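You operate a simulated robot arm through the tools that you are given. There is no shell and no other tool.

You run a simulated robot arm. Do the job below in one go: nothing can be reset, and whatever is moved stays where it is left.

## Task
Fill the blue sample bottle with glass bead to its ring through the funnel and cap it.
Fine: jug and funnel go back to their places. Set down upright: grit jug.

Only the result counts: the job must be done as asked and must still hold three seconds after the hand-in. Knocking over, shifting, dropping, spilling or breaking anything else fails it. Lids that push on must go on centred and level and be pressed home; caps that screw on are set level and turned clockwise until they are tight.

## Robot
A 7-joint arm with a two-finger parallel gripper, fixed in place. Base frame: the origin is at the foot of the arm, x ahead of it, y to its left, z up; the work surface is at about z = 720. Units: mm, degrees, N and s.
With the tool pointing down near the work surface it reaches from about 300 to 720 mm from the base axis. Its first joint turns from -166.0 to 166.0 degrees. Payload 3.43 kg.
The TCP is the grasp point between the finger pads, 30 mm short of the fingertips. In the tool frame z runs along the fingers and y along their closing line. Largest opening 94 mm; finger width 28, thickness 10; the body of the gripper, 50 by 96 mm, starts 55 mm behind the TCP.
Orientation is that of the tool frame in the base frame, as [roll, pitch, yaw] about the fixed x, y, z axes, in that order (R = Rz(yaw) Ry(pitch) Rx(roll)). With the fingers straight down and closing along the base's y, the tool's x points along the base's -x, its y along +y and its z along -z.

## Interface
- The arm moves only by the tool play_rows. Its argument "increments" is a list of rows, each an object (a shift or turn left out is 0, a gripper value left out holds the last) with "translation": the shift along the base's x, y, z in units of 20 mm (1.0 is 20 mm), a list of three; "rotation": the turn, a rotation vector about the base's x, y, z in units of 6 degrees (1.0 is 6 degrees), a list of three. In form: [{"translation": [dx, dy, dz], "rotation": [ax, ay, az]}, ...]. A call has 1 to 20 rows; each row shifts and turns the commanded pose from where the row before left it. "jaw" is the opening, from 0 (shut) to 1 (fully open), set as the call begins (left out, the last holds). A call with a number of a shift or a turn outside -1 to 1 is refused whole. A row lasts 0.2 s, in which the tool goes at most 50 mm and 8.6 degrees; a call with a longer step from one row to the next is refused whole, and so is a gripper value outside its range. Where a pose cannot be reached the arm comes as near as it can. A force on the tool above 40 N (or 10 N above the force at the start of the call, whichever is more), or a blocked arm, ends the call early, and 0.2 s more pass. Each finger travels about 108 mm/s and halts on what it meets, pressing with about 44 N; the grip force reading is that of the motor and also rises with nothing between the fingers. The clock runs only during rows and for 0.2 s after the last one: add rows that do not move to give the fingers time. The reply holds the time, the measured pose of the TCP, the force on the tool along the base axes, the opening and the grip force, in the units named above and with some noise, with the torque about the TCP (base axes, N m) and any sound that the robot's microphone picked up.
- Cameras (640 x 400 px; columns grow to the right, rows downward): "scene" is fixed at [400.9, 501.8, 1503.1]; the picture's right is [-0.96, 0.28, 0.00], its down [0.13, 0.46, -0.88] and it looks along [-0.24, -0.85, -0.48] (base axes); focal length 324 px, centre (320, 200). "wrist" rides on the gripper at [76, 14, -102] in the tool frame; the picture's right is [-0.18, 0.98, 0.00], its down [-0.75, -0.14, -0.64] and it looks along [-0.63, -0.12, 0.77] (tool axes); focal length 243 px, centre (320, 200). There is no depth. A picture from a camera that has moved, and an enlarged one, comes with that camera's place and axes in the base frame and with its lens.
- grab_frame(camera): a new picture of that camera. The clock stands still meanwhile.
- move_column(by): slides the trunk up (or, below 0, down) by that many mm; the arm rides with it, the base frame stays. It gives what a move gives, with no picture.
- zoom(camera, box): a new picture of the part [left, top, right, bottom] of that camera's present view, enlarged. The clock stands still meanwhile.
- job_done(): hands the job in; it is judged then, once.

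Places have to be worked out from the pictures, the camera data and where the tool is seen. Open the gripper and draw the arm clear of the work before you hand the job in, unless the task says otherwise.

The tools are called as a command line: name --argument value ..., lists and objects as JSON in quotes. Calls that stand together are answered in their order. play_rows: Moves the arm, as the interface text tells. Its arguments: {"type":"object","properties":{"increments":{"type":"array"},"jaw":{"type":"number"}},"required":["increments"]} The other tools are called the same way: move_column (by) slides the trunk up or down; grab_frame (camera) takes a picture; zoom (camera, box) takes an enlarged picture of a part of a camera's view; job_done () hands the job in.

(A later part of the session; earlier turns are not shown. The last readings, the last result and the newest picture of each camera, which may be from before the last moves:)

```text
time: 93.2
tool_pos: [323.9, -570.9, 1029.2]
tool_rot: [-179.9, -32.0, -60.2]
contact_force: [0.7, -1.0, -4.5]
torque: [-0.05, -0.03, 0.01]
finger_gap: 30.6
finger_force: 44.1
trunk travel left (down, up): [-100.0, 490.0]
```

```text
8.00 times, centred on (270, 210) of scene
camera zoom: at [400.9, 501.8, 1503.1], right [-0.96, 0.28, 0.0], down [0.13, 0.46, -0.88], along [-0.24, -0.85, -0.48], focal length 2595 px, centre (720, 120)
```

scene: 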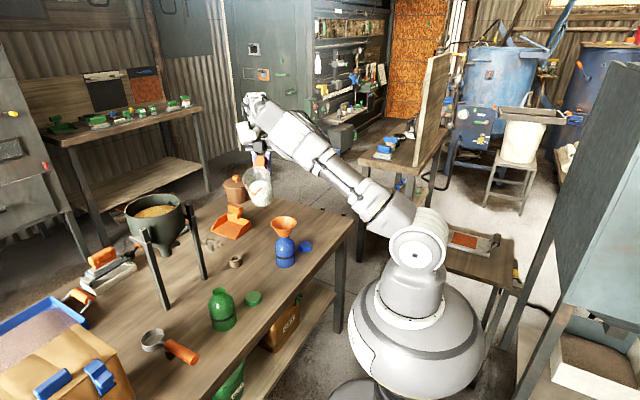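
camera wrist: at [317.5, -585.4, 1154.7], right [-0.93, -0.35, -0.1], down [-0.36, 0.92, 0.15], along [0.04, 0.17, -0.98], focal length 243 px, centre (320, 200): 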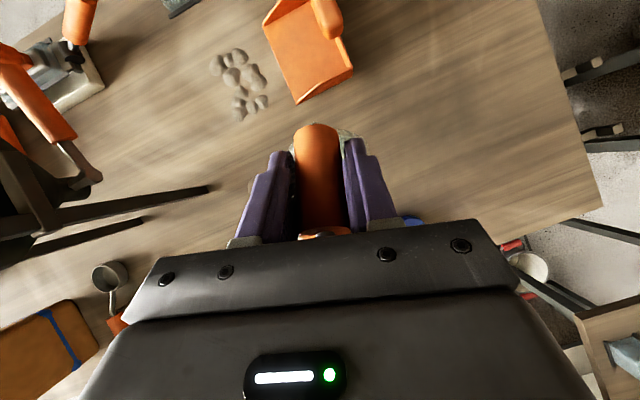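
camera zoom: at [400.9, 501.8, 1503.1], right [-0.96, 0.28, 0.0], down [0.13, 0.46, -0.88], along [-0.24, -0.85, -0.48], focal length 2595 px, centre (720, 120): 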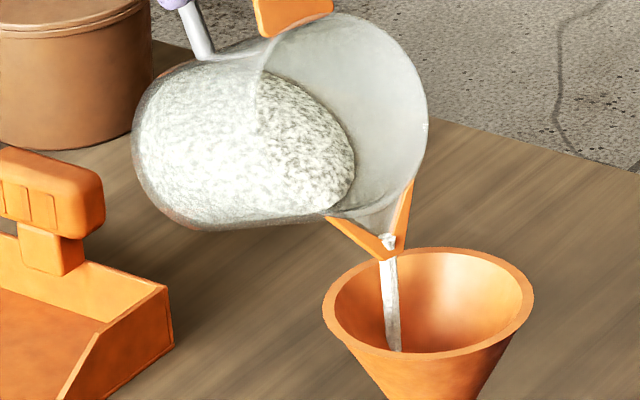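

The bed in the bottle is about 13 mm high against a ring at about 39 mm. I hold still briefly and watch the rate.

play_rows --increments '[{}]'

zoom --camera "scene" --box '[268, 238, 304, 272]'

zoom --camera "scene" --box '[240, 185, 300, 235]'

```text
time: 93.6
tool_pos: [323.9, -568.8, 1027.2]
tool_rot: [-179.8, -32.0, -60.2]
contact_force: [0.0, 0.4, -3.6]
torque: [-0.08, -0.03, 0.03]
finger_gap: 30.3
finger_force: 44.2
trunk travel left (down, up): [-100.0, 490.0]
```

```text
11.76 times, centred on (286, 255) of scene
camera zoom: at [400.9, 501.8, 1503.1], right [-0.96, 0.28, 0.0], down [0.13, 0.46, -0.88], along [-0.24, -0.85, -0.48], focal length 3817 px, centre (720, -447)
```

zoom: 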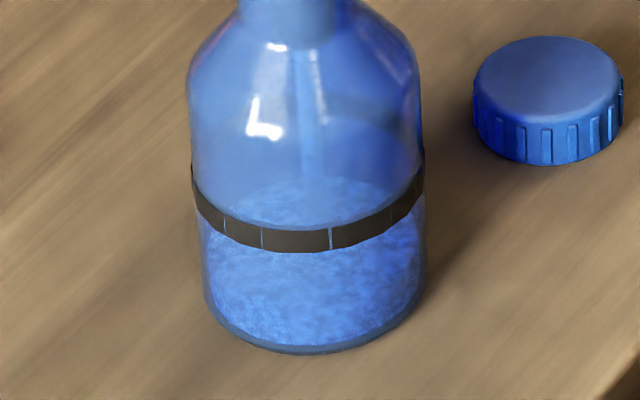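

```text
8.00 times, centred on (270, 210) of scene
camera zoom: at [400.9, 501.8, 1503.1], right [-0.96, 0.28, 0.0], down [0.13, 0.46, -0.88], along [-0.24, -0.85, -0.48], focal length 2595 px, centre (720, 120)
```

zoom: 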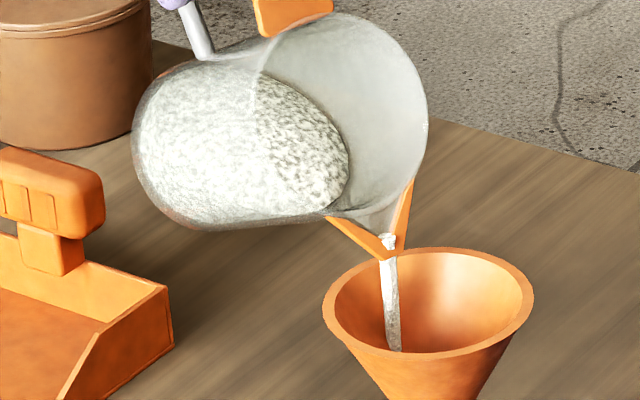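

About 6.7 mm rise per 0.4 s; the bed is at roughly 19 mm and the ring's middle at about 44 mm. I continue holding for 0.6 s.

play_rows --increments '[{}, {}]'

zoom --camera "scene" --box '[268, 238, 304, 272]'

zoom --camera "scene" --box '[240, 185, 300, 235]'

```text
time: 94.2
tool_pos: [324.4, -569.2, 1028.7]
tool_rot: [-179.7, -31.9, -60.2]
contact_force: [0.9, 0.0, -3.0]
torque: [-0.03, -0.01, 0.03]
finger_gap: 30.7
finger_force: 44.1
trunk travel left (down, up): [-100.0, 490.0]
```

```text
11.76 times, centred on (286, 255) of scene
camera zoom: at [400.9, 501.8, 1503.1], right [-0.96, 0.28, 0.0], down [0.13, 0.46, -0.88], along [-0.24, -0.85, -0.48], focal length 3817 px, centre (720, -447)
```

zoom: 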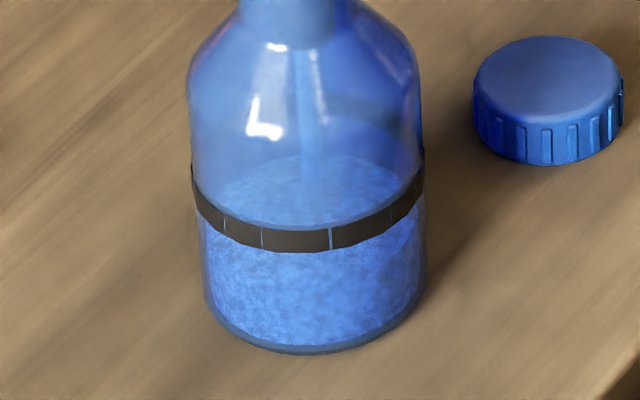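

```text
8.00 times, centred on (270, 210) of scene
camera zoom: at [400.9, 501.8, 1503.1], right [-0.96, 0.28, 0.0], down [0.13, 0.46, -0.88], along [-0.24, -0.85, -0.48], focal length 2595 px, centre (720, 120)
```

zoom: 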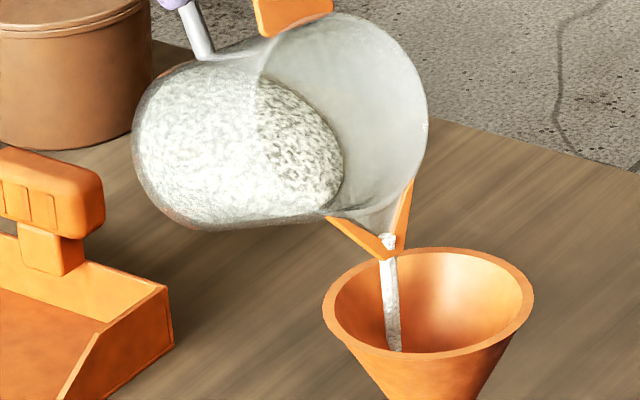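

play_rows --increments '[{}, {}]'

zoom --camera "scene" --box '[268, 238, 304, 272]'

zoom --camera "scene" --box '[240, 185, 300, 235]'

```text
time: 94.8
tool_pos: [323.9, -569.7, 1029.1]
tool_rot: [-179.8, -32.1, -60.4]
contact_force: [0.2, 0.2, -2.8]
torque: [-0.05, -0.03, 0.02]
finger_gap: 30.6
finger_force: 44.4
trunk travel left (down, up): [-100.0, 490.0]
```

```text
11.76 times, centred on (286, 255) of scene
camera zoom: at [400.9, 501.8, 1503.1], right [-0.96, 0.28, 0.0], down [0.13, 0.46, -0.88], along [-0.24, -0.85, -0.48], focal length 3817 px, centre (720, -447)
```

zoom: 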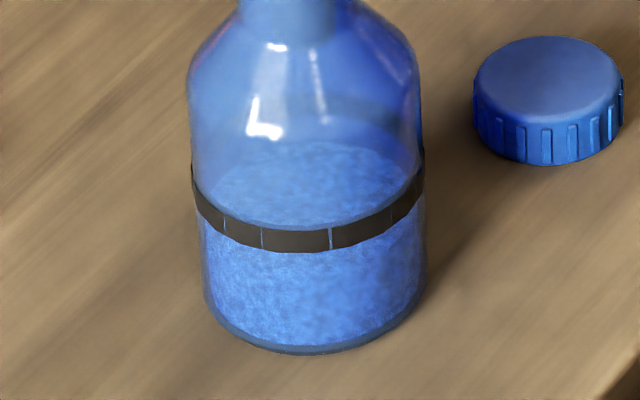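

```text
8.00 times, centred on (270, 210) of scene
camera zoom: at [400.9, 501.8, 1503.1], right [-0.96, 0.28, 0.0], down [0.13, 0.46, -0.88], along [-0.24, -0.85, -0.48], focal length 2595 px, centre (720, 120)
```

zoom: 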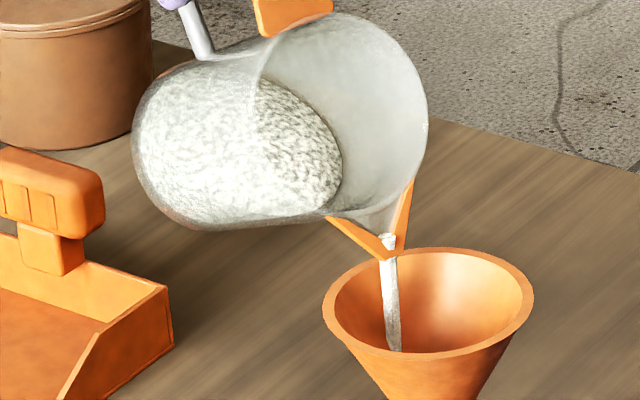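

play_rows --increments '[{}, {}]'

zoom --camera "scene" --box '[268, 238, 304, 272]'

zoom --camera "scene" --box '[240, 185, 300, 235]'

```text
time: 95.4
tool_pos: [324.2, -569.0, 1028.1]
tool_rot: [-179.8, -32.1, -60.2]
contact_force: [-0.9, -0.1, -2.8]
torque: [-0.06, -0.02, 0.04]
finger_gap: 30.6
finger_force: 44.3
trunk travel left (down, up): [-100.0, 490.0]
```

```text
11.76 times, centred on (286, 255) of scene
camera zoom: at [400.9, 501.8, 1503.1], right [-0.96, 0.28, 0.0], down [0.13, 0.46, -0.88], along [-0.24, -0.85, -0.48], focal length 3817 px, centre (720, -447)
```

zoom: 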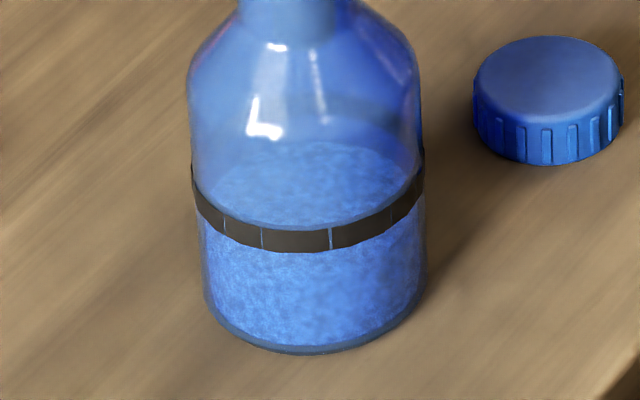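

```text
8.00 times, centred on (270, 210) of scene
camera zoom: at [400.9, 501.8, 1503.1], right [-0.96, 0.28, 0.0], down [0.13, 0.46, -0.88], along [-0.24, -0.85, -0.48], focal length 2595 px, centre (720, 120)
```

zoom: 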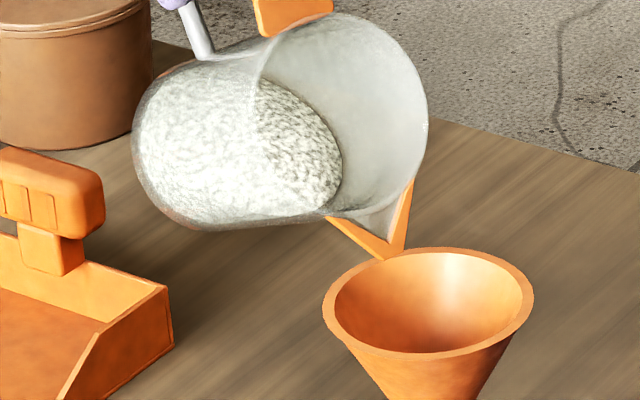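

The flow stopped by itself. The surface is at z≈751 against a ring spanning z≈761–770, so it needs about 14 mm more. I tilt 4° further with the spout kept in place, then hold.

play_rows --increments '[{"translation": [-0.1025, 0.1775, 0.1975], "rotation": [-0.289, -0.167, 0]}, {"translation": [-0.1025, 0.1775, 0.1975], "rotation": [-0.289, -0.167, 0]}, {}]'

zoom --camera "scene" --box '[268, 238, 304, 272]'

zoom --camera "scene" --box '[240, 185, 300, 235]'

```text
time: 96.2
tool_pos: [319.9, -562.3, 1035.8]
tool_rot: [-179.8, -36.0, -60.3]
contact_force: [-0.6, 0.4, -2.6]
torque: [0.01, -0.03, 0.0]
finger_gap: 30.4
finger_force: 44.6
trunk travel left (down, up): [-100.0, 490.0]
```

```text
11.76 times, centred on (286, 255) of scene
camera zoom: at [400.9, 501.8, 1503.1], right [-0.96, 0.28, 0.0], down [0.13, 0.46, -0.88], along [-0.24, -0.85, -0.48], focal length 3817 px, centre (720, -447)
```

zoom: 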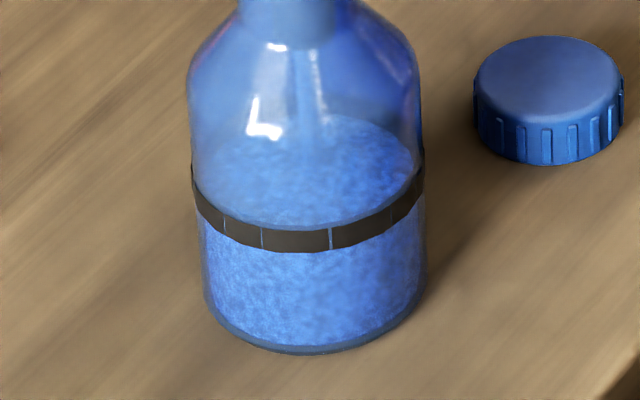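

```text
8.00 times, centred on (270, 210) of scene
camera zoom: at [400.9, 501.8, 1503.1], right [-0.96, 0.28, 0.0], down [0.13, 0.46, -0.88], along [-0.24, -0.85, -0.48], focal length 2595 px, centre (720, 120)
```

zoom: 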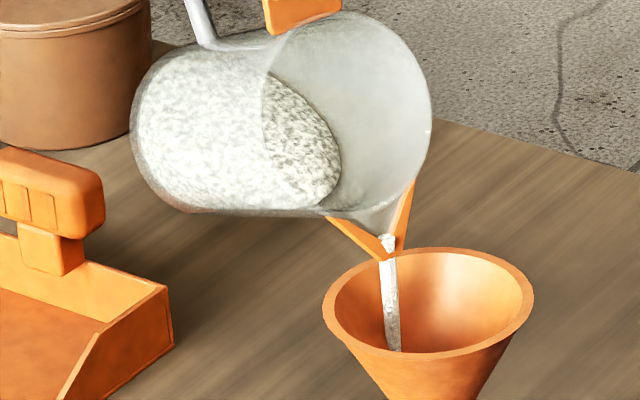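

The level has quickly reached the ring's lower edge and beads are still flowing, so I tilt back right now to stop.

play_rows --increments '[{"translation": [0.3025, -0.524, -0.6], "rotation": [0.866, 0.5, 0]}, {"translation": [0.265, -0.459, -0.665], "rotation": [0.866, 0.5, 0]}, {}]'

zoom --camera "scene" --box '[268, 238, 304, 272]'

zoom --camera "scene" --box '[240, 185, 300, 235]'

```text
time: 97.0
tool_pos: [330.1, -582.9, 1009.2]
tool_rot: [-179.9, -23.9, -60.2]
contact_force: [0.8, -0.8, -2.4]
torque: [-0.07, -0.02, -0.01]
finger_gap: 30.8
finger_force: 44.2
trunk travel left (down, up): [-100.0, 490.0]
```

```text
11.76 times, centred on (286, 255) of scene
camera zoom: at [400.9, 501.8, 1503.1], right [-0.96, 0.28, 0.0], down [0.13, 0.46, -0.88], along [-0.24, -0.85, -0.48], focal length 3817 px, centre (720, -447)
```

zoom: 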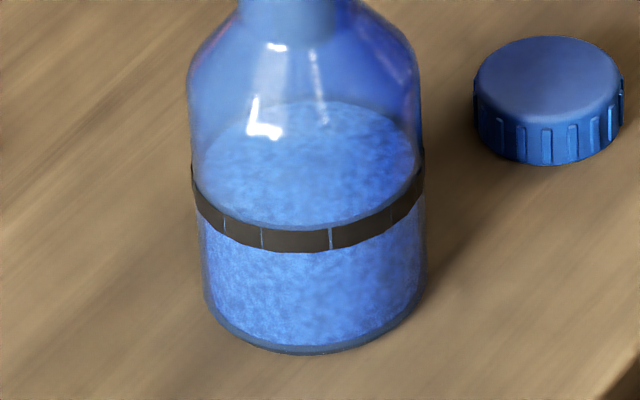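

```text
8.00 times, centred on (270, 210) of scene
camera zoom: at [400.9, 501.8, 1503.1], right [-0.96, 0.28, 0.0], down [0.13, 0.46, -0.88], along [-0.24, -0.85, -0.48], focal length 2595 px, centre (720, 120)
```

zoom: 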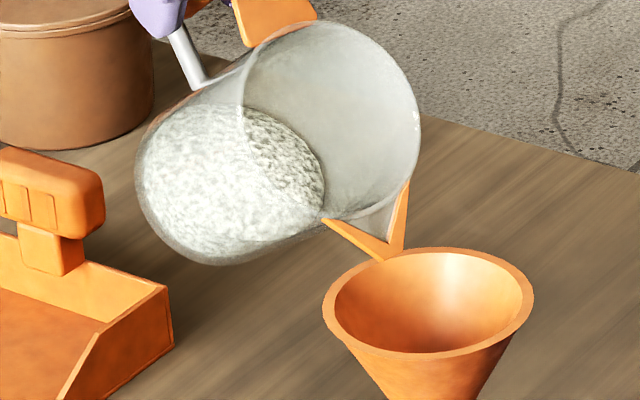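

The flow has stopped and the surface is at z≈767, within the ring band (761–770). I level the jug back to 28° while rising, then carry it home by the reverse path.

play_rows --increments '[{"translation": [0, 0, 0.7], "rotation": [0.866, 0.5, 0]}, {"translation": [0, 0, 0.9], "rotation": [0.866, 0.5, 0]}, {"translation": [0, 0, 0.9], "rotation": [0.866, 0.5, 0]}, {"translation": [-0.5, 0.4, 0.8], "rotation": [0.866, 0.5, 0]}, {"translation": [-0.9, 0.7, 0.2]}, {}]'

play_rows --increments '[{"translation": [0, 0, 0], "rotation": [0, 0, -0.5]}, {"rotation": [0, 0, -1]}, {"rotation": [0, 0, -1]}, {"rotation": [0, 0, -1]}, {"rotation": [0, 0, -1]}, {"rotation": [0, 0, -1]}, {"rotation": [0, 0, -1]}, {"rotation": [0, 0, -1]}, {"rotation": [0, 0, -0.45]}, {}]'

grab_frame --camera "scene"

```text
time: 98.4
tool_pos: [303.2, -560.6, 1081.2]
tool_rot: [180.0, 0.1, -60.3]
contact_force: [-0.3, 0.1, -2.7]
torque: [-0.1, -0.05, 0.03]
finger_gap: 30.6
finger_force: 43.9
trunk travel left (down, up): [-100.0, 490.0]
```

```text
time: 100.6
tool_pos: [304.9, -560.4, 1081.2]
tool_rot: [179.9, 0.1, -108.0]
contact_force: [-0.3, -0.1, -3.1]
torque: [-0.09, 0.06, 0.04]
finger_gap: 30.7
finger_force: 44.1
trunk travel left (down, up): [-100.0, 490.0]
```

```text
taken
```

scene: 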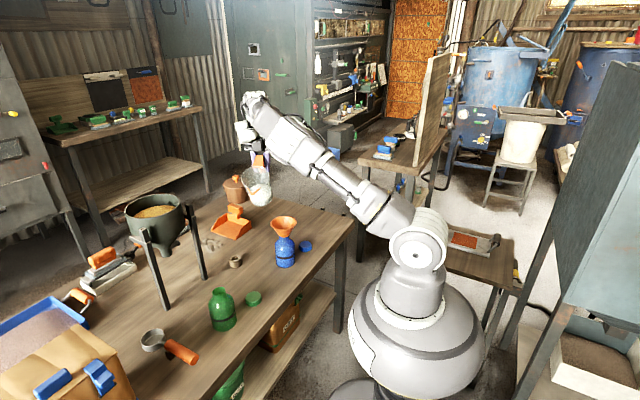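

play_rows --increments '[{"translation": [-0.74, -0.134, 0], "rotation": [0, 0, -0.975]}, {"translation": [-0.74, -0.134, 0], "rotation": [0, 0, -0.975]}, {"translation": [-0.74, -0.134, 0], "rotation": [0, 0, -0.975]}, {"translation": [-0.74, -0.134, 0], "rotation": [0, 0, -0.975]}, {"translation": [-0.74, -0.134, 0], "rotation": [0, 0, -0.975]}, {"translation": [-0.74, -0.134, 0], "rotation": [0, 0, -0.975]}, {"translation": [-0.74, -0.134, 0], "rotation": [0, 0, -0.975]}, {"translation": [-0.74, -0.134, 0], "rotation": [0, 0, -0.975]}, {"translation": [-0.74, -0.134, 0], "rotation": [0, 0, -0.975]}, {"translation": [-0.74, -0.134, 0], "rotation": [0, 0, -0.975]}, {"translation": [-0.74, -0.134, 0], "rotation": [0, 0, -0.975]}, {"translation": [-0.74, -0.134, 0], "rotation": [0, 0, -0.975]}, {"translation": [-0.74, -0.134, 0], "rotation": [0, 0, -0.975]}, {"translation": [-0.74, -0.134, 0], "rotation": [0, 0, -0.975]}, {"translation": [-0.74, -0.134, 0], "rotation": [0, 0, -0.975]}, {"translation": [-0.74, -0.134, 0], "rotation": [0, 0, -0.975]}, {"translation": [-0.74, -0.134, 0], "rotation": [0, 0, -0.975]}, {"translation": [-0.74, -0.134, 0], "rotation": [0, 0, -0.975]}, {"translation": [-0.74, -0.134, 0], "rotation": [0, 0, -0.975]}, {"translation": [-0.74, -0.134, 0], "rotation": [0, 0, -0.975]}]'

play_rows --increments '[{"rotation": [-0.471, -0.471, 0]}, {"rotation": [-0.471, -0.471, 0]}, {"rotation": [-0.471, -0.471, 0]}, {"rotation": [-0.471, -0.471, 0]}, {"rotation": [-0.471, -0.471, 0]}, {"rotation": [-0.471, -0.471, 0]}, {"rotation": [-0.471, -0.471, 0]}, {}, {}, {}]'

grab_frame --camera "wrist"

```text
time: 104.8
tool_pos: [7.8, -615.3, 1082.2]
tool_rot: [-179.9, 0.0, 134.9]
contact_force: [-0.6, 0.0, -2.4]
torque: [0.13, 0.07, -0.02]
finger_gap: 30.5
finger_force: 43.8
trunk travel left (down, up): [-100.0, 490.0]
```

```text
time: 107.0
tool_pos: [7.1, -614.1, 1081.8]
tool_rot: [180.0, 28.0, 135.1]
contact_force: [0.5, 0.6, -2.0]
torque: [0.08, 0.09, -0.01]
finger_gap: 30.4
finger_force: 44.2
trunk travel left (down, up): [-100.0, 490.0]
```

```text
taken
camera wrist: at [-62.6, -522.5, 1135.4], right [0.81, 0.58, 0.09], down [0.16, -0.36, 0.92], along [0.57, -0.73, -0.38], focal length 243 px, centre (320, 200)
```

wrist: 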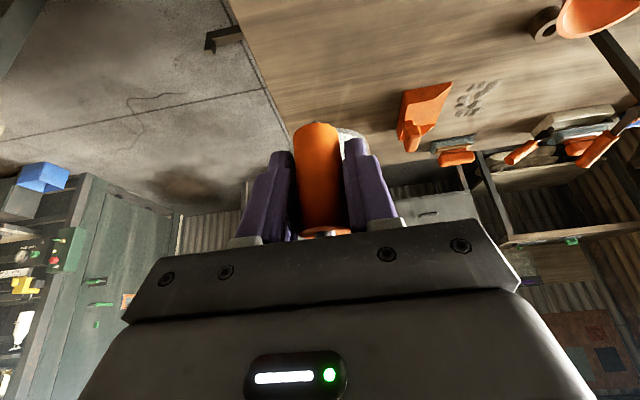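

The xy and orientation match the grasp pose to 0.1 mm. I lower 275 mm, then check before the last bit.

play_rows --increments '[{"translation": [0, 0, -0.5]}, {"translation": [0, 0, -1]}, {"translation": [0, 0, -1]}, {"translation": [0, 0, -1]}, {"translation": [0, 0, -1]}, {"translation": [0, 0, -1]}, {"translation": [0, 0, -1]}, {"translation": [0, 0, -1]}, {"translation": [0, 0, -1]}, {"translation": [0, 0, -1]}, {"translation": [0, 0, -1]}, {"translation": [0, 0, -1]}, {"translation": [0, 0, -1]}, {"translation": [0, 0, -0.75]}, {"translation": [0, 0, -0.5]}, {}]'

zoom --camera "scene" --box '[295, 165, 375, 235]'

```text
time: 110.4
tool_pos: [8.3, -614.6, 806.3]
tool_rot: [180.0, 28.0, 134.9]
contact_force: [-0.2, 0.2, -2.5]
torque: [0.11, 0.08, -0.01]
finger_gap: 30.9
finger_force: 43.9
trunk travel left (down, up): [-100.0, 490.0]
```

```text
5.71 times, centred on (335, 200) of scene
camera zoom: at [400.9, 501.8, 1503.1], right [-0.96, 0.28, 0.0], down [0.13, 0.46, -0.88], along [-0.24, -0.85, -0.48], focal length 1854 px, centre (234, 200)
```

zoom: 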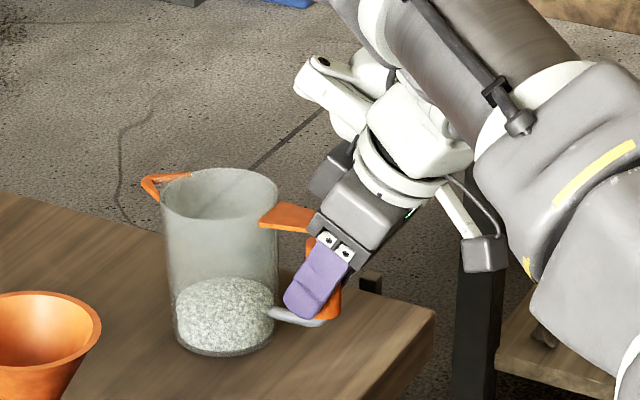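

The jug leans about 2° toward its spout from a little grip sag. I correct 2° and look again before setting it down.

play_rows --increments '[{"translation": [0, 0, -0.1], "rotation": [-0.236, -0.236, 0]}, {}, {}]'

zoom --camera "scene" --box '[308, 180, 352, 220]'

```text
time: 111.2
tool_pos: [9.1, -613.4, 804.3]
tool_rot: [-180.0, 29.9, 134.9]
contact_force: [-0.1, -0.4, -1.6]
torque: [0.09, 0.09, 0.01]
finger_gap: 30.6
finger_force: 43.8
trunk travel left (down, up): [-100.0, 490.0]
```

```text
10.00 times, centred on (330, 200) of scene
camera zoom: at [400.9, 501.8, 1503.1], right [-0.96, 0.28, 0.0], down [0.13, 0.46, -0.88], along [-0.24, -0.85, -0.48], focal length 3244 px, centre (220, 200)
```

zoom: 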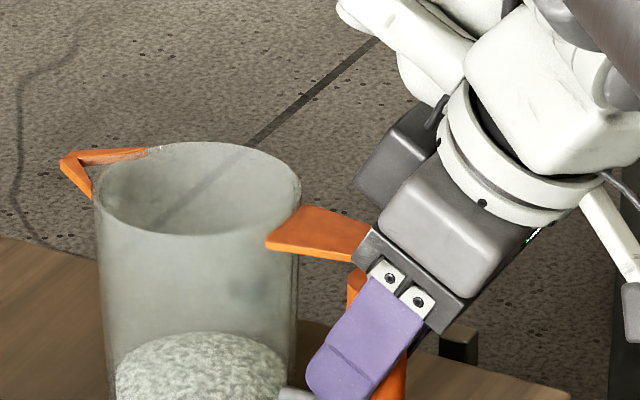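

play_rows --increments '[{"translation": [0, 0, -0.1], "rotation": [-0.141, -0.141, 0]}, {"translation": [0, 0, -0.1]}, {}]'

zoom --camera "scene" --box '[305, 185, 355, 235]'

```text
time: 112.0
tool_pos: [8.8, -614.5, 799.9]
tool_rot: [-180.0, 31.2, 135.0]
contact_force: [0.8, -0.7, -2.8]
torque: [0.12, 0.1, -0.01]
finger_gap: 30.7
finger_force: 44.6
trunk travel left (down, up): [-100.0, 490.0]
```

```text
8.00 times, centred on (330, 210) of scene
camera zoom: at [400.9, 501.8, 1503.1], right [-0.96, 0.28, 0.0], down [0.13, 0.46, -0.88], along [-0.24, -0.85, -0.48], focal length 2595 px, centre (240, 120)
```

zoom: 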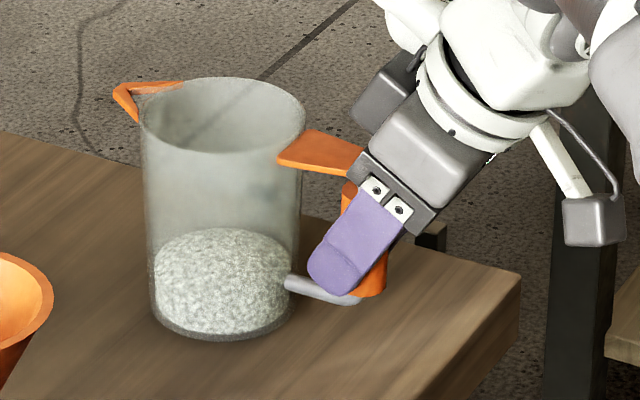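

Upright again, with edges matching the original picture. I lower in 1 mm steps until it touches.

play_rows --increments '[{"translation": [0, 0, -0.06]}, {"translation": [0, 0, -0.06]}, {"translation": [0, 0, -0.06]}, {}]'

play_rows --increments '[{"translation": [0, 0, -0.05]}, {}]'

play_rows --increments '[{"translation": [0, 0, -0.05]}, {}]'

```text
time: 113.0
tool_pos: [7.9, -614.1, 796.2]
tool_rot: [180.0, 31.2, 134.9]
contact_force: [-1.2, 0.3, -2.1]
torque: [0.11, 0.08, 0.0]
finger_gap: 30.6
finger_force: 43.5
trunk travel left (down, up): [-100.0, 490.0]
```

```text
time: 113.6
tool_pos: [8.5, -614.1, 795.5]
tool_rot: [179.9, 31.2, 135.0]
contact_force: [-0.6, 0.4, -2.6]
torque: [0.1, 0.1, 0.01]
finger_gap: 30.5
finger_force: 44.0
trunk travel left (down, up): [-100.0, 490.0]
```

```text
time: 114.2
tool_pos: [8.0, -614.8, 795.2]
tool_rot: [180.0, 31.3, 135.1]
contact_force: [1.1, 0.0, -0.8]
torque: [-0.15, -0.17, 0.01]
finger_gap: 30.5
finger_force: 43.6
trunk travel left (down, up): [-100.0, 490.0]
```

play_rows --increments '[{"translation": [0, 0, -0.05]}, {}]'

zoom --camera "scene" --box '[305, 185, 355, 235]'

```text
time: 114.8
tool_pos: [7.7, -614.3, 795.0]
tool_rot: [-179.9, 31.3, 135.1]
contact_force: [0.1, 1.9, 4.1]
torque: [-0.15, -0.16, 0.02]
finger_gap: 30.5
finger_force: 44.3
trunk travel left (down, up): [-100.0, 490.0]
```

```text
8.00 times, centred on (330, 210) of scene
camera zoom: at [400.9, 501.8, 1503.1], right [-0.96, 0.28, 0.0], down [0.13, 0.46, -0.88], along [-0.24, -0.85, -0.48], focal length 2595 px, centre (240, 120)
```

zoom: 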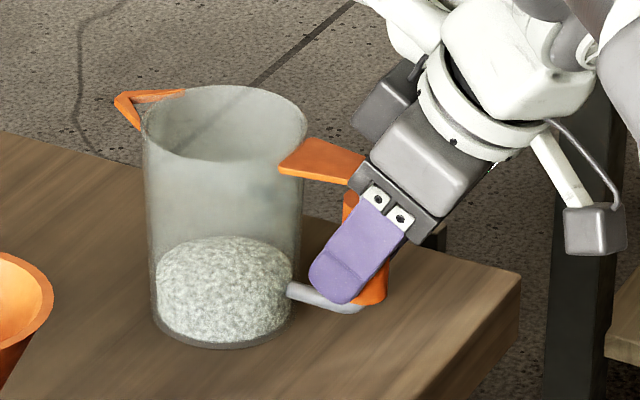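

The jug stands exactly where it was. I ease off slightly and open the fingers.

play_rows --increments '[{"translation": [0, 0, 0.03]}, {}]'

play_rows --increments '[{}, {}, {}]' --jaw 0.7

zoom --camera "scene" --box '[305, 185, 355, 235]'

zoom --camera "wrist" --box '[220, 60, 420, 240]'

```text
time: 115.4
tool_pos: [9.1, -616.6, 794.6]
tool_rot: [180.0, 31.2, 135.0]
contact_force: [-0.8, 0.5, 1.5]
torque: [0.04, 0.06, 0.01]
finger_gap: 30.6
finger_force: 43.9
trunk travel left (down, up): [-100.0, 490.0]
```

```text
time: 116.2
tool_pos: [7.5, -614.6, 795.3]
tool_rot: [180.0, 31.3, 135.0]
contact_force: [-0.2, 0.8, 0.5]
torque: [-0.02, 0.02, 0.02]
finger_gap: 65.7
finger_force: 0.1
trunk travel left (down, up): [-100.0, 490.0]
```

```text
8.00 times, centred on (330, 210) of scene
camera zoom: at [400.9, 501.8, 1503.1], right [-0.96, 0.28, 0.0], down [0.13, 0.46, -0.88], along [-0.24, -0.85, -0.48], focal length 2595 px, centre (240, 120)
```

zoom: 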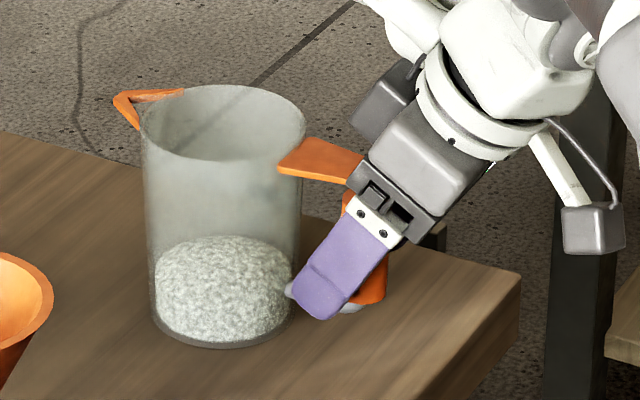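

```text
2.22 times, centred on (320, 150) of wrist
camera zoom: at [-64.1, -521.3, 841.7], right [0.81, 0.58, 0.1], down [0.12, -0.32, 0.94], along [0.58, -0.75, -0.33], focal length 539 px, centre (320, 311)
```

zoom: 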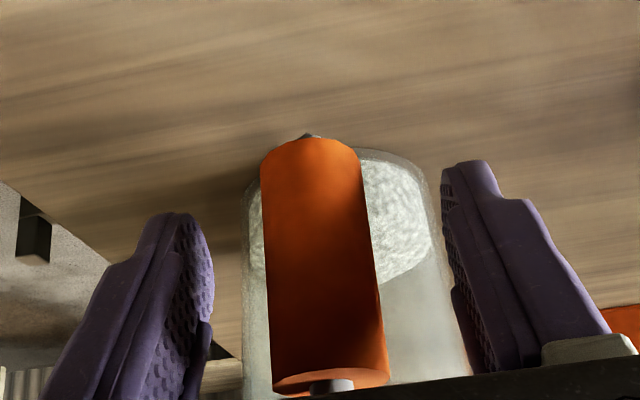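

Released and standing upright. I withdraw along the finger axis, then straighten the tool.

play_rows --increments '[{"translation": [-0.366, 0.366, 0.855]}, {"translation": [-0.366, 0.366, 0.855]}, {"translation": [-0.366, 0.366, 0.855]}, {"translation": [-0.366, 0.366, 0.855]}, {"translation": [-0.366, 0.366, 0.855]}, {"translation": [0, 0, 1], "rotation": [0.613, 0.613, 0]}, {"translation": [0, 0, 1], "rotation": [0.613, 0.613, 0]}, {"translation": [0, 0, 1], "rotation": [0.613, 0.613, 0]}, {"translation": [0, 0, 1], "rotation": [0.613, 0.613, 0]}, {"translation": [0, 0, 1], "rotation": [0.613, 0.613, 0]}, {"translation": [0, 0, 0.5], "rotation": [0.613, 0.613, 0]}, {}]'

zoom --camera "scene" --box '[240, 165, 360, 275]'

```text
time: 118.8
tool_pos: [-29.2, -577.8, 989.0]
tool_rot: [179.9, -0.1, 135.0]
contact_force: [-0.5, 0.3, 0.9]
torque: [0.04, 0.01, 0.0]
finger_gap: 65.8
finger_force: 0.1
trunk travel left (down, up): [-100.0, 490.0]
```

```text
3.64 times, centred on (300, 220) of scene
camera zoom: at [400.9, 501.8, 1503.1], right [-0.96, 0.28, 0.0], down [0.13, 0.46, -0.88], along [-0.24, -0.85, -0.48], focal length 1180 px, centre (393, 127)
```

zoom: 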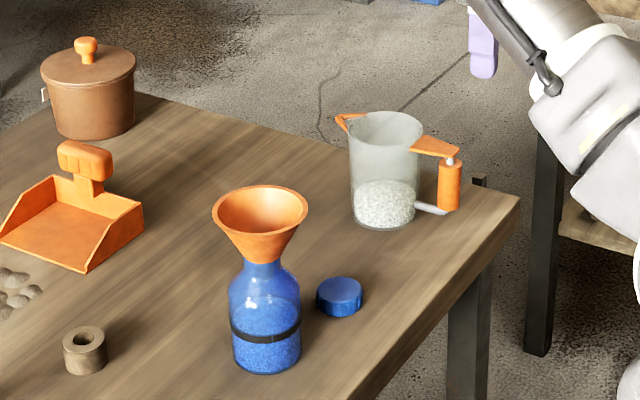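

Jug is back, upright. Now I return to the funnel: yaw +135° to -90° while moving over to its -x side.

play_rows --increments '[{"translation": [0.48, 0.306, 0.05], "rotation": [0, 0, 1]}, {"translation": [0.48, 0.306, 0.05], "rotation": [0, 0, 1]}, {"translation": [0.48, 0.306, 0.05], "rotation": [0, 0, 1]}, {"translation": [0.48, 0.306, 0.05], "rotation": [0, 0, 1]}, {"translation": [0.48, 0.306, 0.05], "rotation": [0, 0, 1]}, {"translation": [0.48, 0.306, 0.05], "rotation": [0, 0, 1]}, {"translation": [0.48, 0.306, 0.05], "rotation": [0, 0, 1]}, {"translation": [0.48, 0.306, 0.05], "rotation": [0, 0, 1]}, {"translation": [0.48, 0.306, 0.05], "rotation": [0, 0, 1]}, {"translation": [0.48, 0.306, 0.05], "rotation": [0, 0, 1]}, {"translation": [0.48, 0.306, 0.05], "rotation": [0, 0, 1]}, {"translation": [0.48, 0.306, 0.05], "rotation": [0, 0, 1]}, {"translation": [0.48, 0.306, 0.05], "rotation": [0, 0, 1]}, {"translation": [0.48, 0.306, 0.05], "rotation": [0, 0, 1]}, {"translation": [0.48, 0.306, 0.05], "rotation": [0, 0, 1]}, {"translation": [0.48, 0.306, 0.05], "rotation": [0, 0, 1]}, {"translation": [0.48, 0.306, 0.05], "rotation": [0, 0, 1]}, {"translation": [0.48, 0.306, 0.05], "rotation": [0, 0, 1]}, {"translation": [0.48, 0.306, 0.05], "rotation": [0, 0, 1]}, {"translation": [0.48, 0.306, 0.05], "rotation": [0, 0, 1]}]' --jaw 0.3

play_rows --increments '[{"rotation": [0, 0, 1]}, {"rotation": [0, 0, 1]}, {"rotation": [0, 0, 0.5]}, {"rotation": [0, -0.778, 0]}, {"rotation": [0, -0.778, 0]}, {"rotation": [0, -0.778, 0]}, {"rotation": [0, -0.778, 0]}, {"rotation": [0, -0.778, 0]}, {"rotation": [0, -0.778, 0]}, {}]'

grab_frame --camera "wrist"

```text
time: 123.0
tool_pos: [162.8, -457.0, 1008.1]
tool_rot: [180.0, 0.2, -104.9]
contact_force: [1.2, 0.5, -0.4]
torque: [0.0, 0.01, 0.01]
finger_gap: 28.1
finger_force: 0.0
trunk travel left (down, up): [-100.0, 490.0]
```

```text
time: 125.2
tool_pos: [162.5, -457.2, 1008.8]
tool_rot: [-151.8, -0.1, -90.1]
contact_force: [-1.0, 0.5, -0.1]
torque: [0.0, 0.02, -0.02]
finger_gap: 28.3
finger_force: 0.1
trunk travel left (down, up): [-100.0, 490.0]
```

```text
taken
camera wrist: at [103.2, -531.9, 1092.2], right [-0.87, 0.18, -0.46], down [-0.18, 0.75, 0.63], along [0.47, 0.63, -0.62], focal length 243 px, centre (320, 200)
```

wrist: 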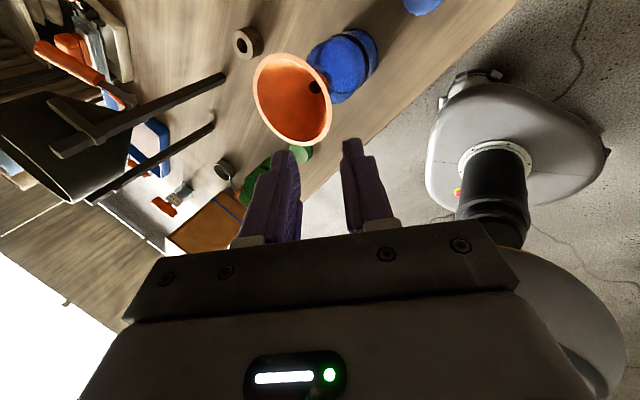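

I approach along the same line as at release, stopping about 20 mm short to check how the wall sits between the fingers.

play_rows --increments '[{"translation": [-0.095, 0.025, 0]}, {"translation": [0.4695, 0, -0.883]}, {"translation": [0.4695, 0, -0.883]}, {"translation": [0.4695, 0, -0.883]}, {"translation": [0.4695, 0, -0.883]}, {"translation": [0.4695, 0, -0.883]}, {}, {}]'

zoom --camera "wrist" --box '[200, 50, 400, 250]'

zoom --camera "scene" --box '[256, 195, 320, 275]'

```text
time: 127.0
tool_pos: [209.2, -455.1, 921.1]
tool_rot: [-152.1, 0.0, -90.0]
contact_force: [0.0, -0.1, -1.0]
torque: [-0.02, 0.03, 0.01]
finger_gap: 28.2
finger_force: 0.1
trunk travel left (down, up): [-100.0, 490.0]
```

```text
2.00 times, centred on (300, 150) of wrist
camera zoom: at [149.4, -532.2, 1004.7], right [-0.87, 0.18, -0.46], down [-0.18, 0.75, 0.63], along [0.46, 0.63, -0.62], focal length 485 px, centre (360, 300)
```

zoom: 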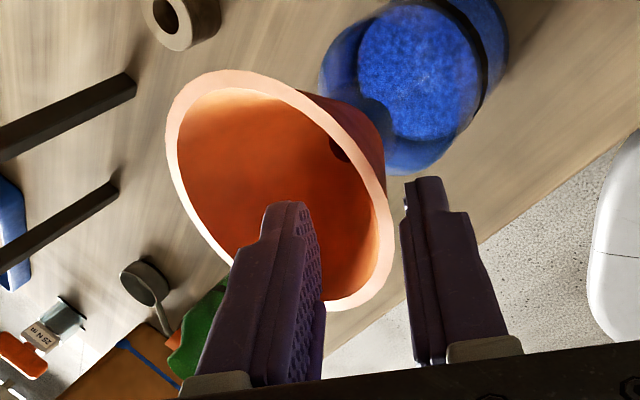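

```text
5.00 times, centred on (288, 235) of scene
camera zoom: at [400.9, 501.8, 1503.1], right [-0.96, 0.28, 0.0], down [0.13, 0.46, -0.88], along [-0.24, -0.85, -0.48], focal length 1622 px, centre (480, 25)
```

zoom: 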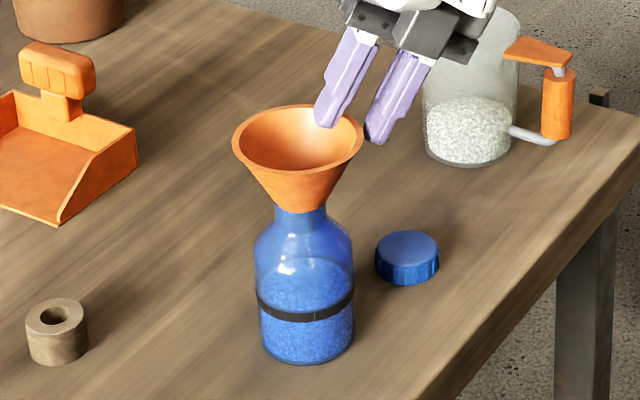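

The wall sits about 5 mm toward the outer finger (the funnel settled on release). I shift outward 4.5 mm to centre it, advance, and check again.

play_rows --increments '[{"translation": [-0.2, 0, -0.105]}, {"translation": [0.235, 0, -0.44]}, {"translation": [0.165, 0, -0.31]}, {}]'

zoom --camera "wrist" --box '[200, 50, 400, 250]'

zoom --camera "scene" --box '[264, 195, 320, 245]'

```text
time: 128.0
tool_pos: [212.1, -456.2, 905.3]
tool_rot: [-152.0, 0.0, -90.1]
contact_force: [0.0, 0.2, 0.1]
torque: [-0.02, -0.01, -0.02]
finger_gap: 28.3
finger_force: 0.1
trunk travel left (down, up): [-100.0, 490.0]
```

```text
2.00 times, centred on (300, 150) of wrist
camera zoom: at [153.7, -532.1, 987.6], right [-0.87, 0.18, -0.46], down [-0.18, 0.75, 0.63], along [0.46, 0.63, -0.62], focal length 485 px, centre (360, 300)
```

zoom: 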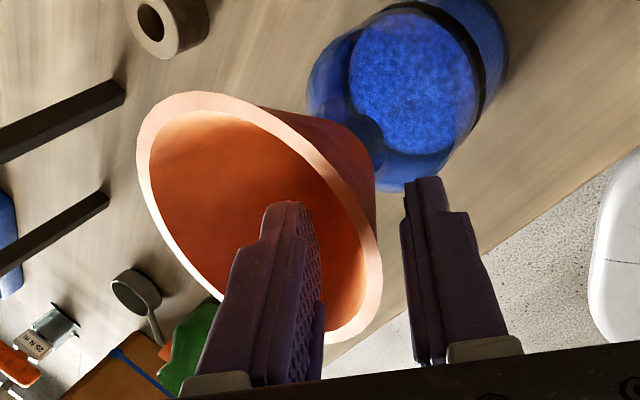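

```text
8.00 times, centred on (292, 220) of scene
camera zoom: at [400.9, 501.8, 1503.1], right [-0.96, 0.28, 0.0], down [0.13, 0.46, -0.88], along [-0.24, -0.85, -0.48], focal length 2595 px, centre (544, 40)
```

zoom: 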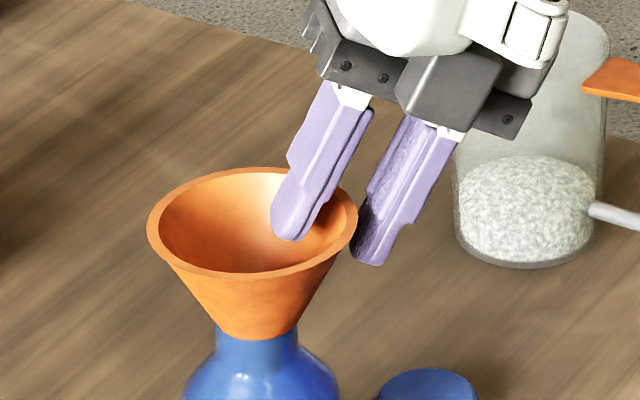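

Now centred. Closing on the funnel wall.

play_rows --increments '[{}, {}, {}, {}]' --jaw 0

zoom --camera "scene" --box '[256, 195, 320, 275]'

zoom --camera "wrist" --box '[200, 50, 400, 250]'

```text
time: 129.0
tool_pos: [212.6, -454.3, 905.2]
tool_rot: [-151.9, 0.0, -90.0]
contact_force: [2.4, -0.1, 4.4]
torque: [-0.06, -0.23, 0.0]
finger_gap: 5.2
finger_force: 39.2
trunk travel left (down, up): [-100.0, 490.0]
```

```text
5.00 times, centred on (288, 235) of scene
camera zoom: at [400.9, 501.8, 1503.1], right [-0.96, 0.28, 0.0], down [0.13, 0.46, -0.88], along [-0.24, -0.85, -0.48], focal length 1622 px, centre (480, 25)
```

zoom: 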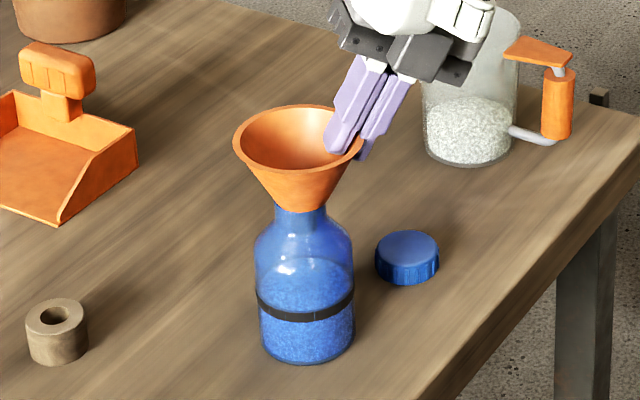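

```text
2.00 times, centred on (300, 150) of wrist
camera zoom: at [153.8, -531.9, 987.9], right [-0.87, 0.18, -0.46], down [-0.18, 0.75, 0.63], along [0.46, 0.63, -0.62], focal length 485 px, centre (360, 300)
```

zoom: 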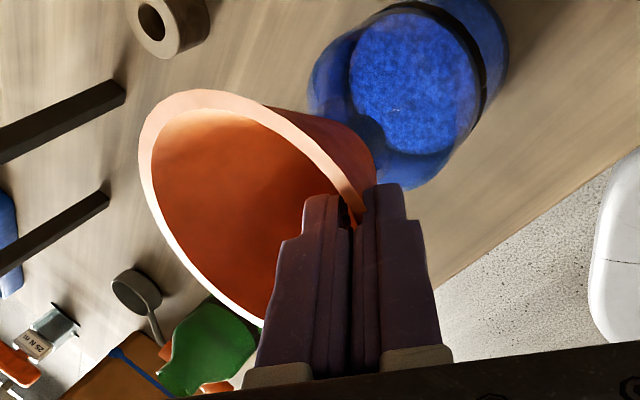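

Gripped. I lift straight up out of the neck.

play_rows --increments '[{"translation": [0, 0, 0.15]}, {"translation": [0, 0, 0.25]}, {"translation": [0, 0, 0.4]}, {"translation": [0, 0, 0.5]}, {"translation": [0, 0, 0.6]}, {"translation": [0, 0, 0.7]}, {}, {}]'

zoom --camera "scene" --box '[256, 185, 320, 275]'

```text
time: 130.8
tool_pos: [213.1, -455.0, 956.8]
tool_rot: [-152.0, 0.0, -90.0]
contact_force: [-0.4, 0.3, -1.9]
torque: [-0.02, 0.07, -0.01]
finger_gap: 4.8
finger_force: 39.3
trunk travel left (down, up): [-100.0, 490.0]
```

```text
4.44 times, centred on (288, 230) of scene
camera zoom: at [400.9, 501.8, 1503.1], right [-0.96, 0.28, 0.0], down [0.13, 0.46, -0.88], along [-0.24, -0.85, -0.48], focal length 1442 px, centre (462, 67)
```

zoom: 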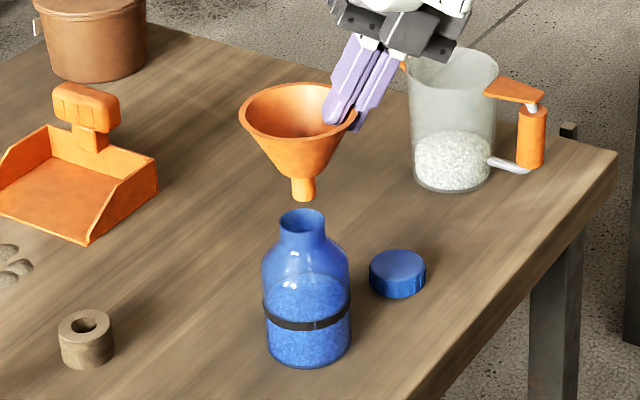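

Out cleanly; the bottle is undisturbed and the funnel hangs upright. I carry it back above its holder.

play_rows --increments '[{"translation": [0, 0, 0.5]}, {"translation": [0.9, -0.2, 0]}, {"translation": [0.9, -0.2, 0]}, {"translation": [0.9, -0.2, 0]}, {"translation": [0.9, -0.2, 0]}, {"translation": [0.9, -0.2, 0]}, {"translation": [0.9, -0.2, -0.5]}, {"translation": [0.9, -0.2, -1]}, {"translation": [0.9, -0.2, -1]}, {"translation": [0.9, -0.2, -1]}, {"translation": [0.9, -0.2, -1]}, {}, {}]'

zoom --camera "scene" --box '[205, 200, 275, 275]'

zoom --camera "wrist" --box '[280, 50, 380, 150]'

```text
time: 133.6
tool_pos: [392.3, -491.8, 875.2]
tool_rot: [-152.0, 0.0, -90.0]
contact_force: [0.3, -0.2, -1.0]
torque: [0.0, -0.01, 0.01]
finger_gap: 5.1
finger_force: 39.3
trunk travel left (down, up): [-100.0, 490.0]
```

```text
5.33 times, centred on (240, 238) of scene
camera zoom: at [400.9, 501.8, 1503.1], right [-0.96, 0.28, 0.0], down [0.13, 0.46, -0.88], along [-0.24, -0.85, -0.48], focal length 1730 px, centre (747, 0)
```

zoom: 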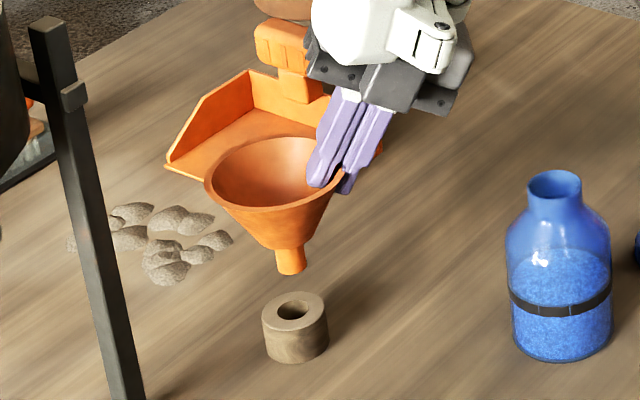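

```text
4.00 times, centred on (330, 100) of wrist
camera zoom: at [332.2, -567.9, 958.7], right [-0.87, 0.18, -0.46], down [-0.18, 0.75, 0.63], along [0.46, 0.63, -0.62], focal length 970 px, centre (280, 600)
```

zoom: 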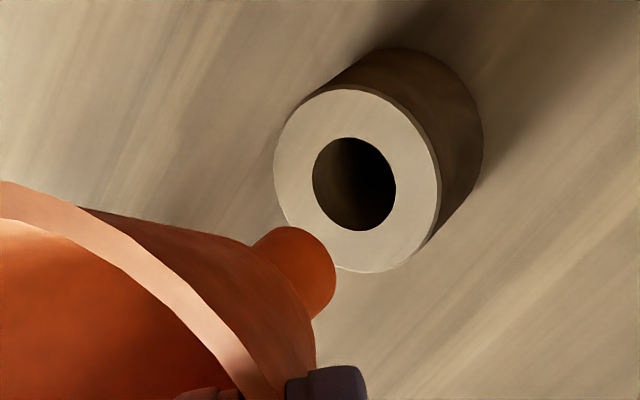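

The holder hole is at about (438.2,-496.2) with its top at z≈750. The stem tip is at about (435.3,-491.7), so I shift (+2.9,-4.5) and lower to just above the hole for a fine check.

play_rows --increments '[{"translation": [0.145, -0.225, 0]}, {"translation": [0, 0, -0.5]}, {"translation": [0, 0, -0.5]}, {"translation": [0, 0, -0.3]}, {}, {}]'

zoom --camera "scene" --box '[222, 238, 256, 272]'

zoom --camera "wrist" --box '[300, 70, 370, 140]'

```text
time: 135.0
tool_pos: [395.5, -498.3, 850.1]
tool_rot: [-152.0, 0.0, -89.9]
contact_force: [-0.5, 0.0, 0.3]
torque: [0.04, 0.01, -0.03]
finger_gap: 5.0
finger_force: 39.2
trunk travel left (down, up): [-100.0, 490.0]
```

```text
11.76 times, centred on (239, 255) of scene
camera zoom: at [400.9, 501.8, 1503.1], right [-0.96, 0.28, 0.0], down [0.13, 0.46, -0.88], along [-0.24, -0.85, -0.48], focal length 3817 px, centre (1273, -447)
```

zoom: 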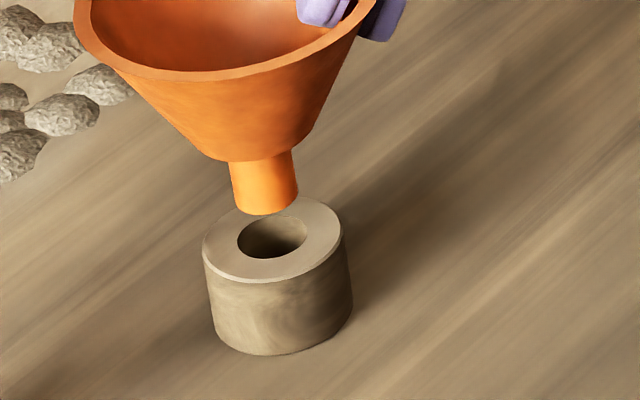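

```text
5.71 times, centred on (335, 105) of wrist
camera zoom: at [336.4, -575.0, 933.1], right [-0.87, 0.18, -0.46], down [-0.18, 0.75, 0.63], along [0.46, 0.63, -0.62], focal length 1386 px, centre (234, 743)
```

zoom: 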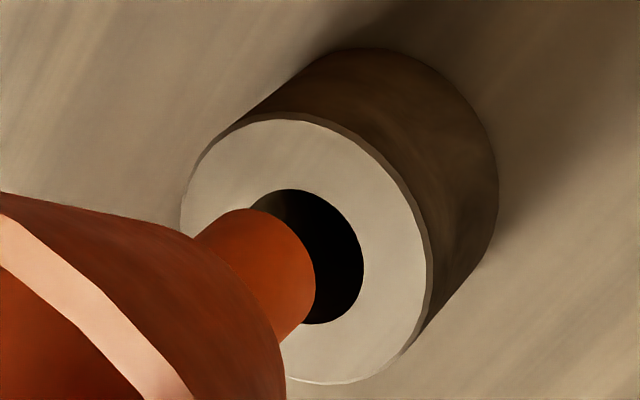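

Close: the stem is about 12 mm above the hole. I lower 9 mm more for a decisive comparison.

play_rows --increments '[{"translation": [0, 0, -0.25]}, {"translation": [0, 0, -0.2]}, {}, {}]'

zoom --camera "scene" --box '[222, 238, 256, 272]'

zoom --camera "wrist" --box '[300, 70, 370, 140]'

```text
time: 136.0
tool_pos: [396.7, -499.4, 840.5]
tool_rot: [-152.0, 0.0, -90.0]
contact_force: [0.2, -0.7, -0.4]
torque: [0.0, 0.02, -0.02]
finger_gap: 5.0
finger_force: 39.0
trunk travel left (down, up): [-100.0, 490.0]
```

```text
11.76 times, centred on (239, 255) of scene
camera zoom: at [400.9, 501.8, 1503.1], right [-0.96, 0.28, 0.0], down [0.13, 0.46, -0.88], along [-0.24, -0.85, -0.48], focal length 3817 px, centre (1273, -447)
```

zoom: 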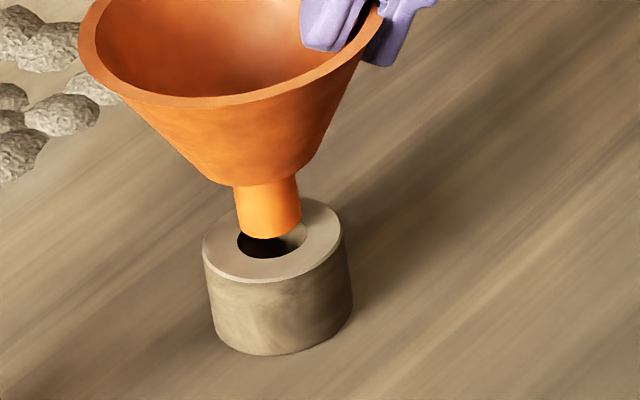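

```text
5.71 times, centred on (335, 105) of wrist
camera zoom: at [336.3, -575.5, 923.5], right [-0.87, 0.18, -0.46], down [-0.18, 0.75, 0.63], along [0.46, 0.63, -0.62], focal length 1386 px, centre (234, 743)
```

zoom: 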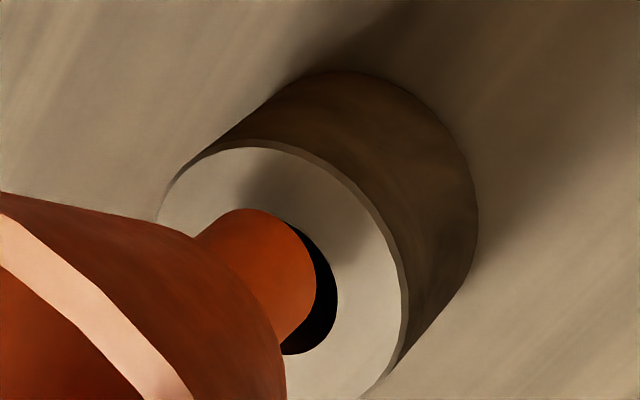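

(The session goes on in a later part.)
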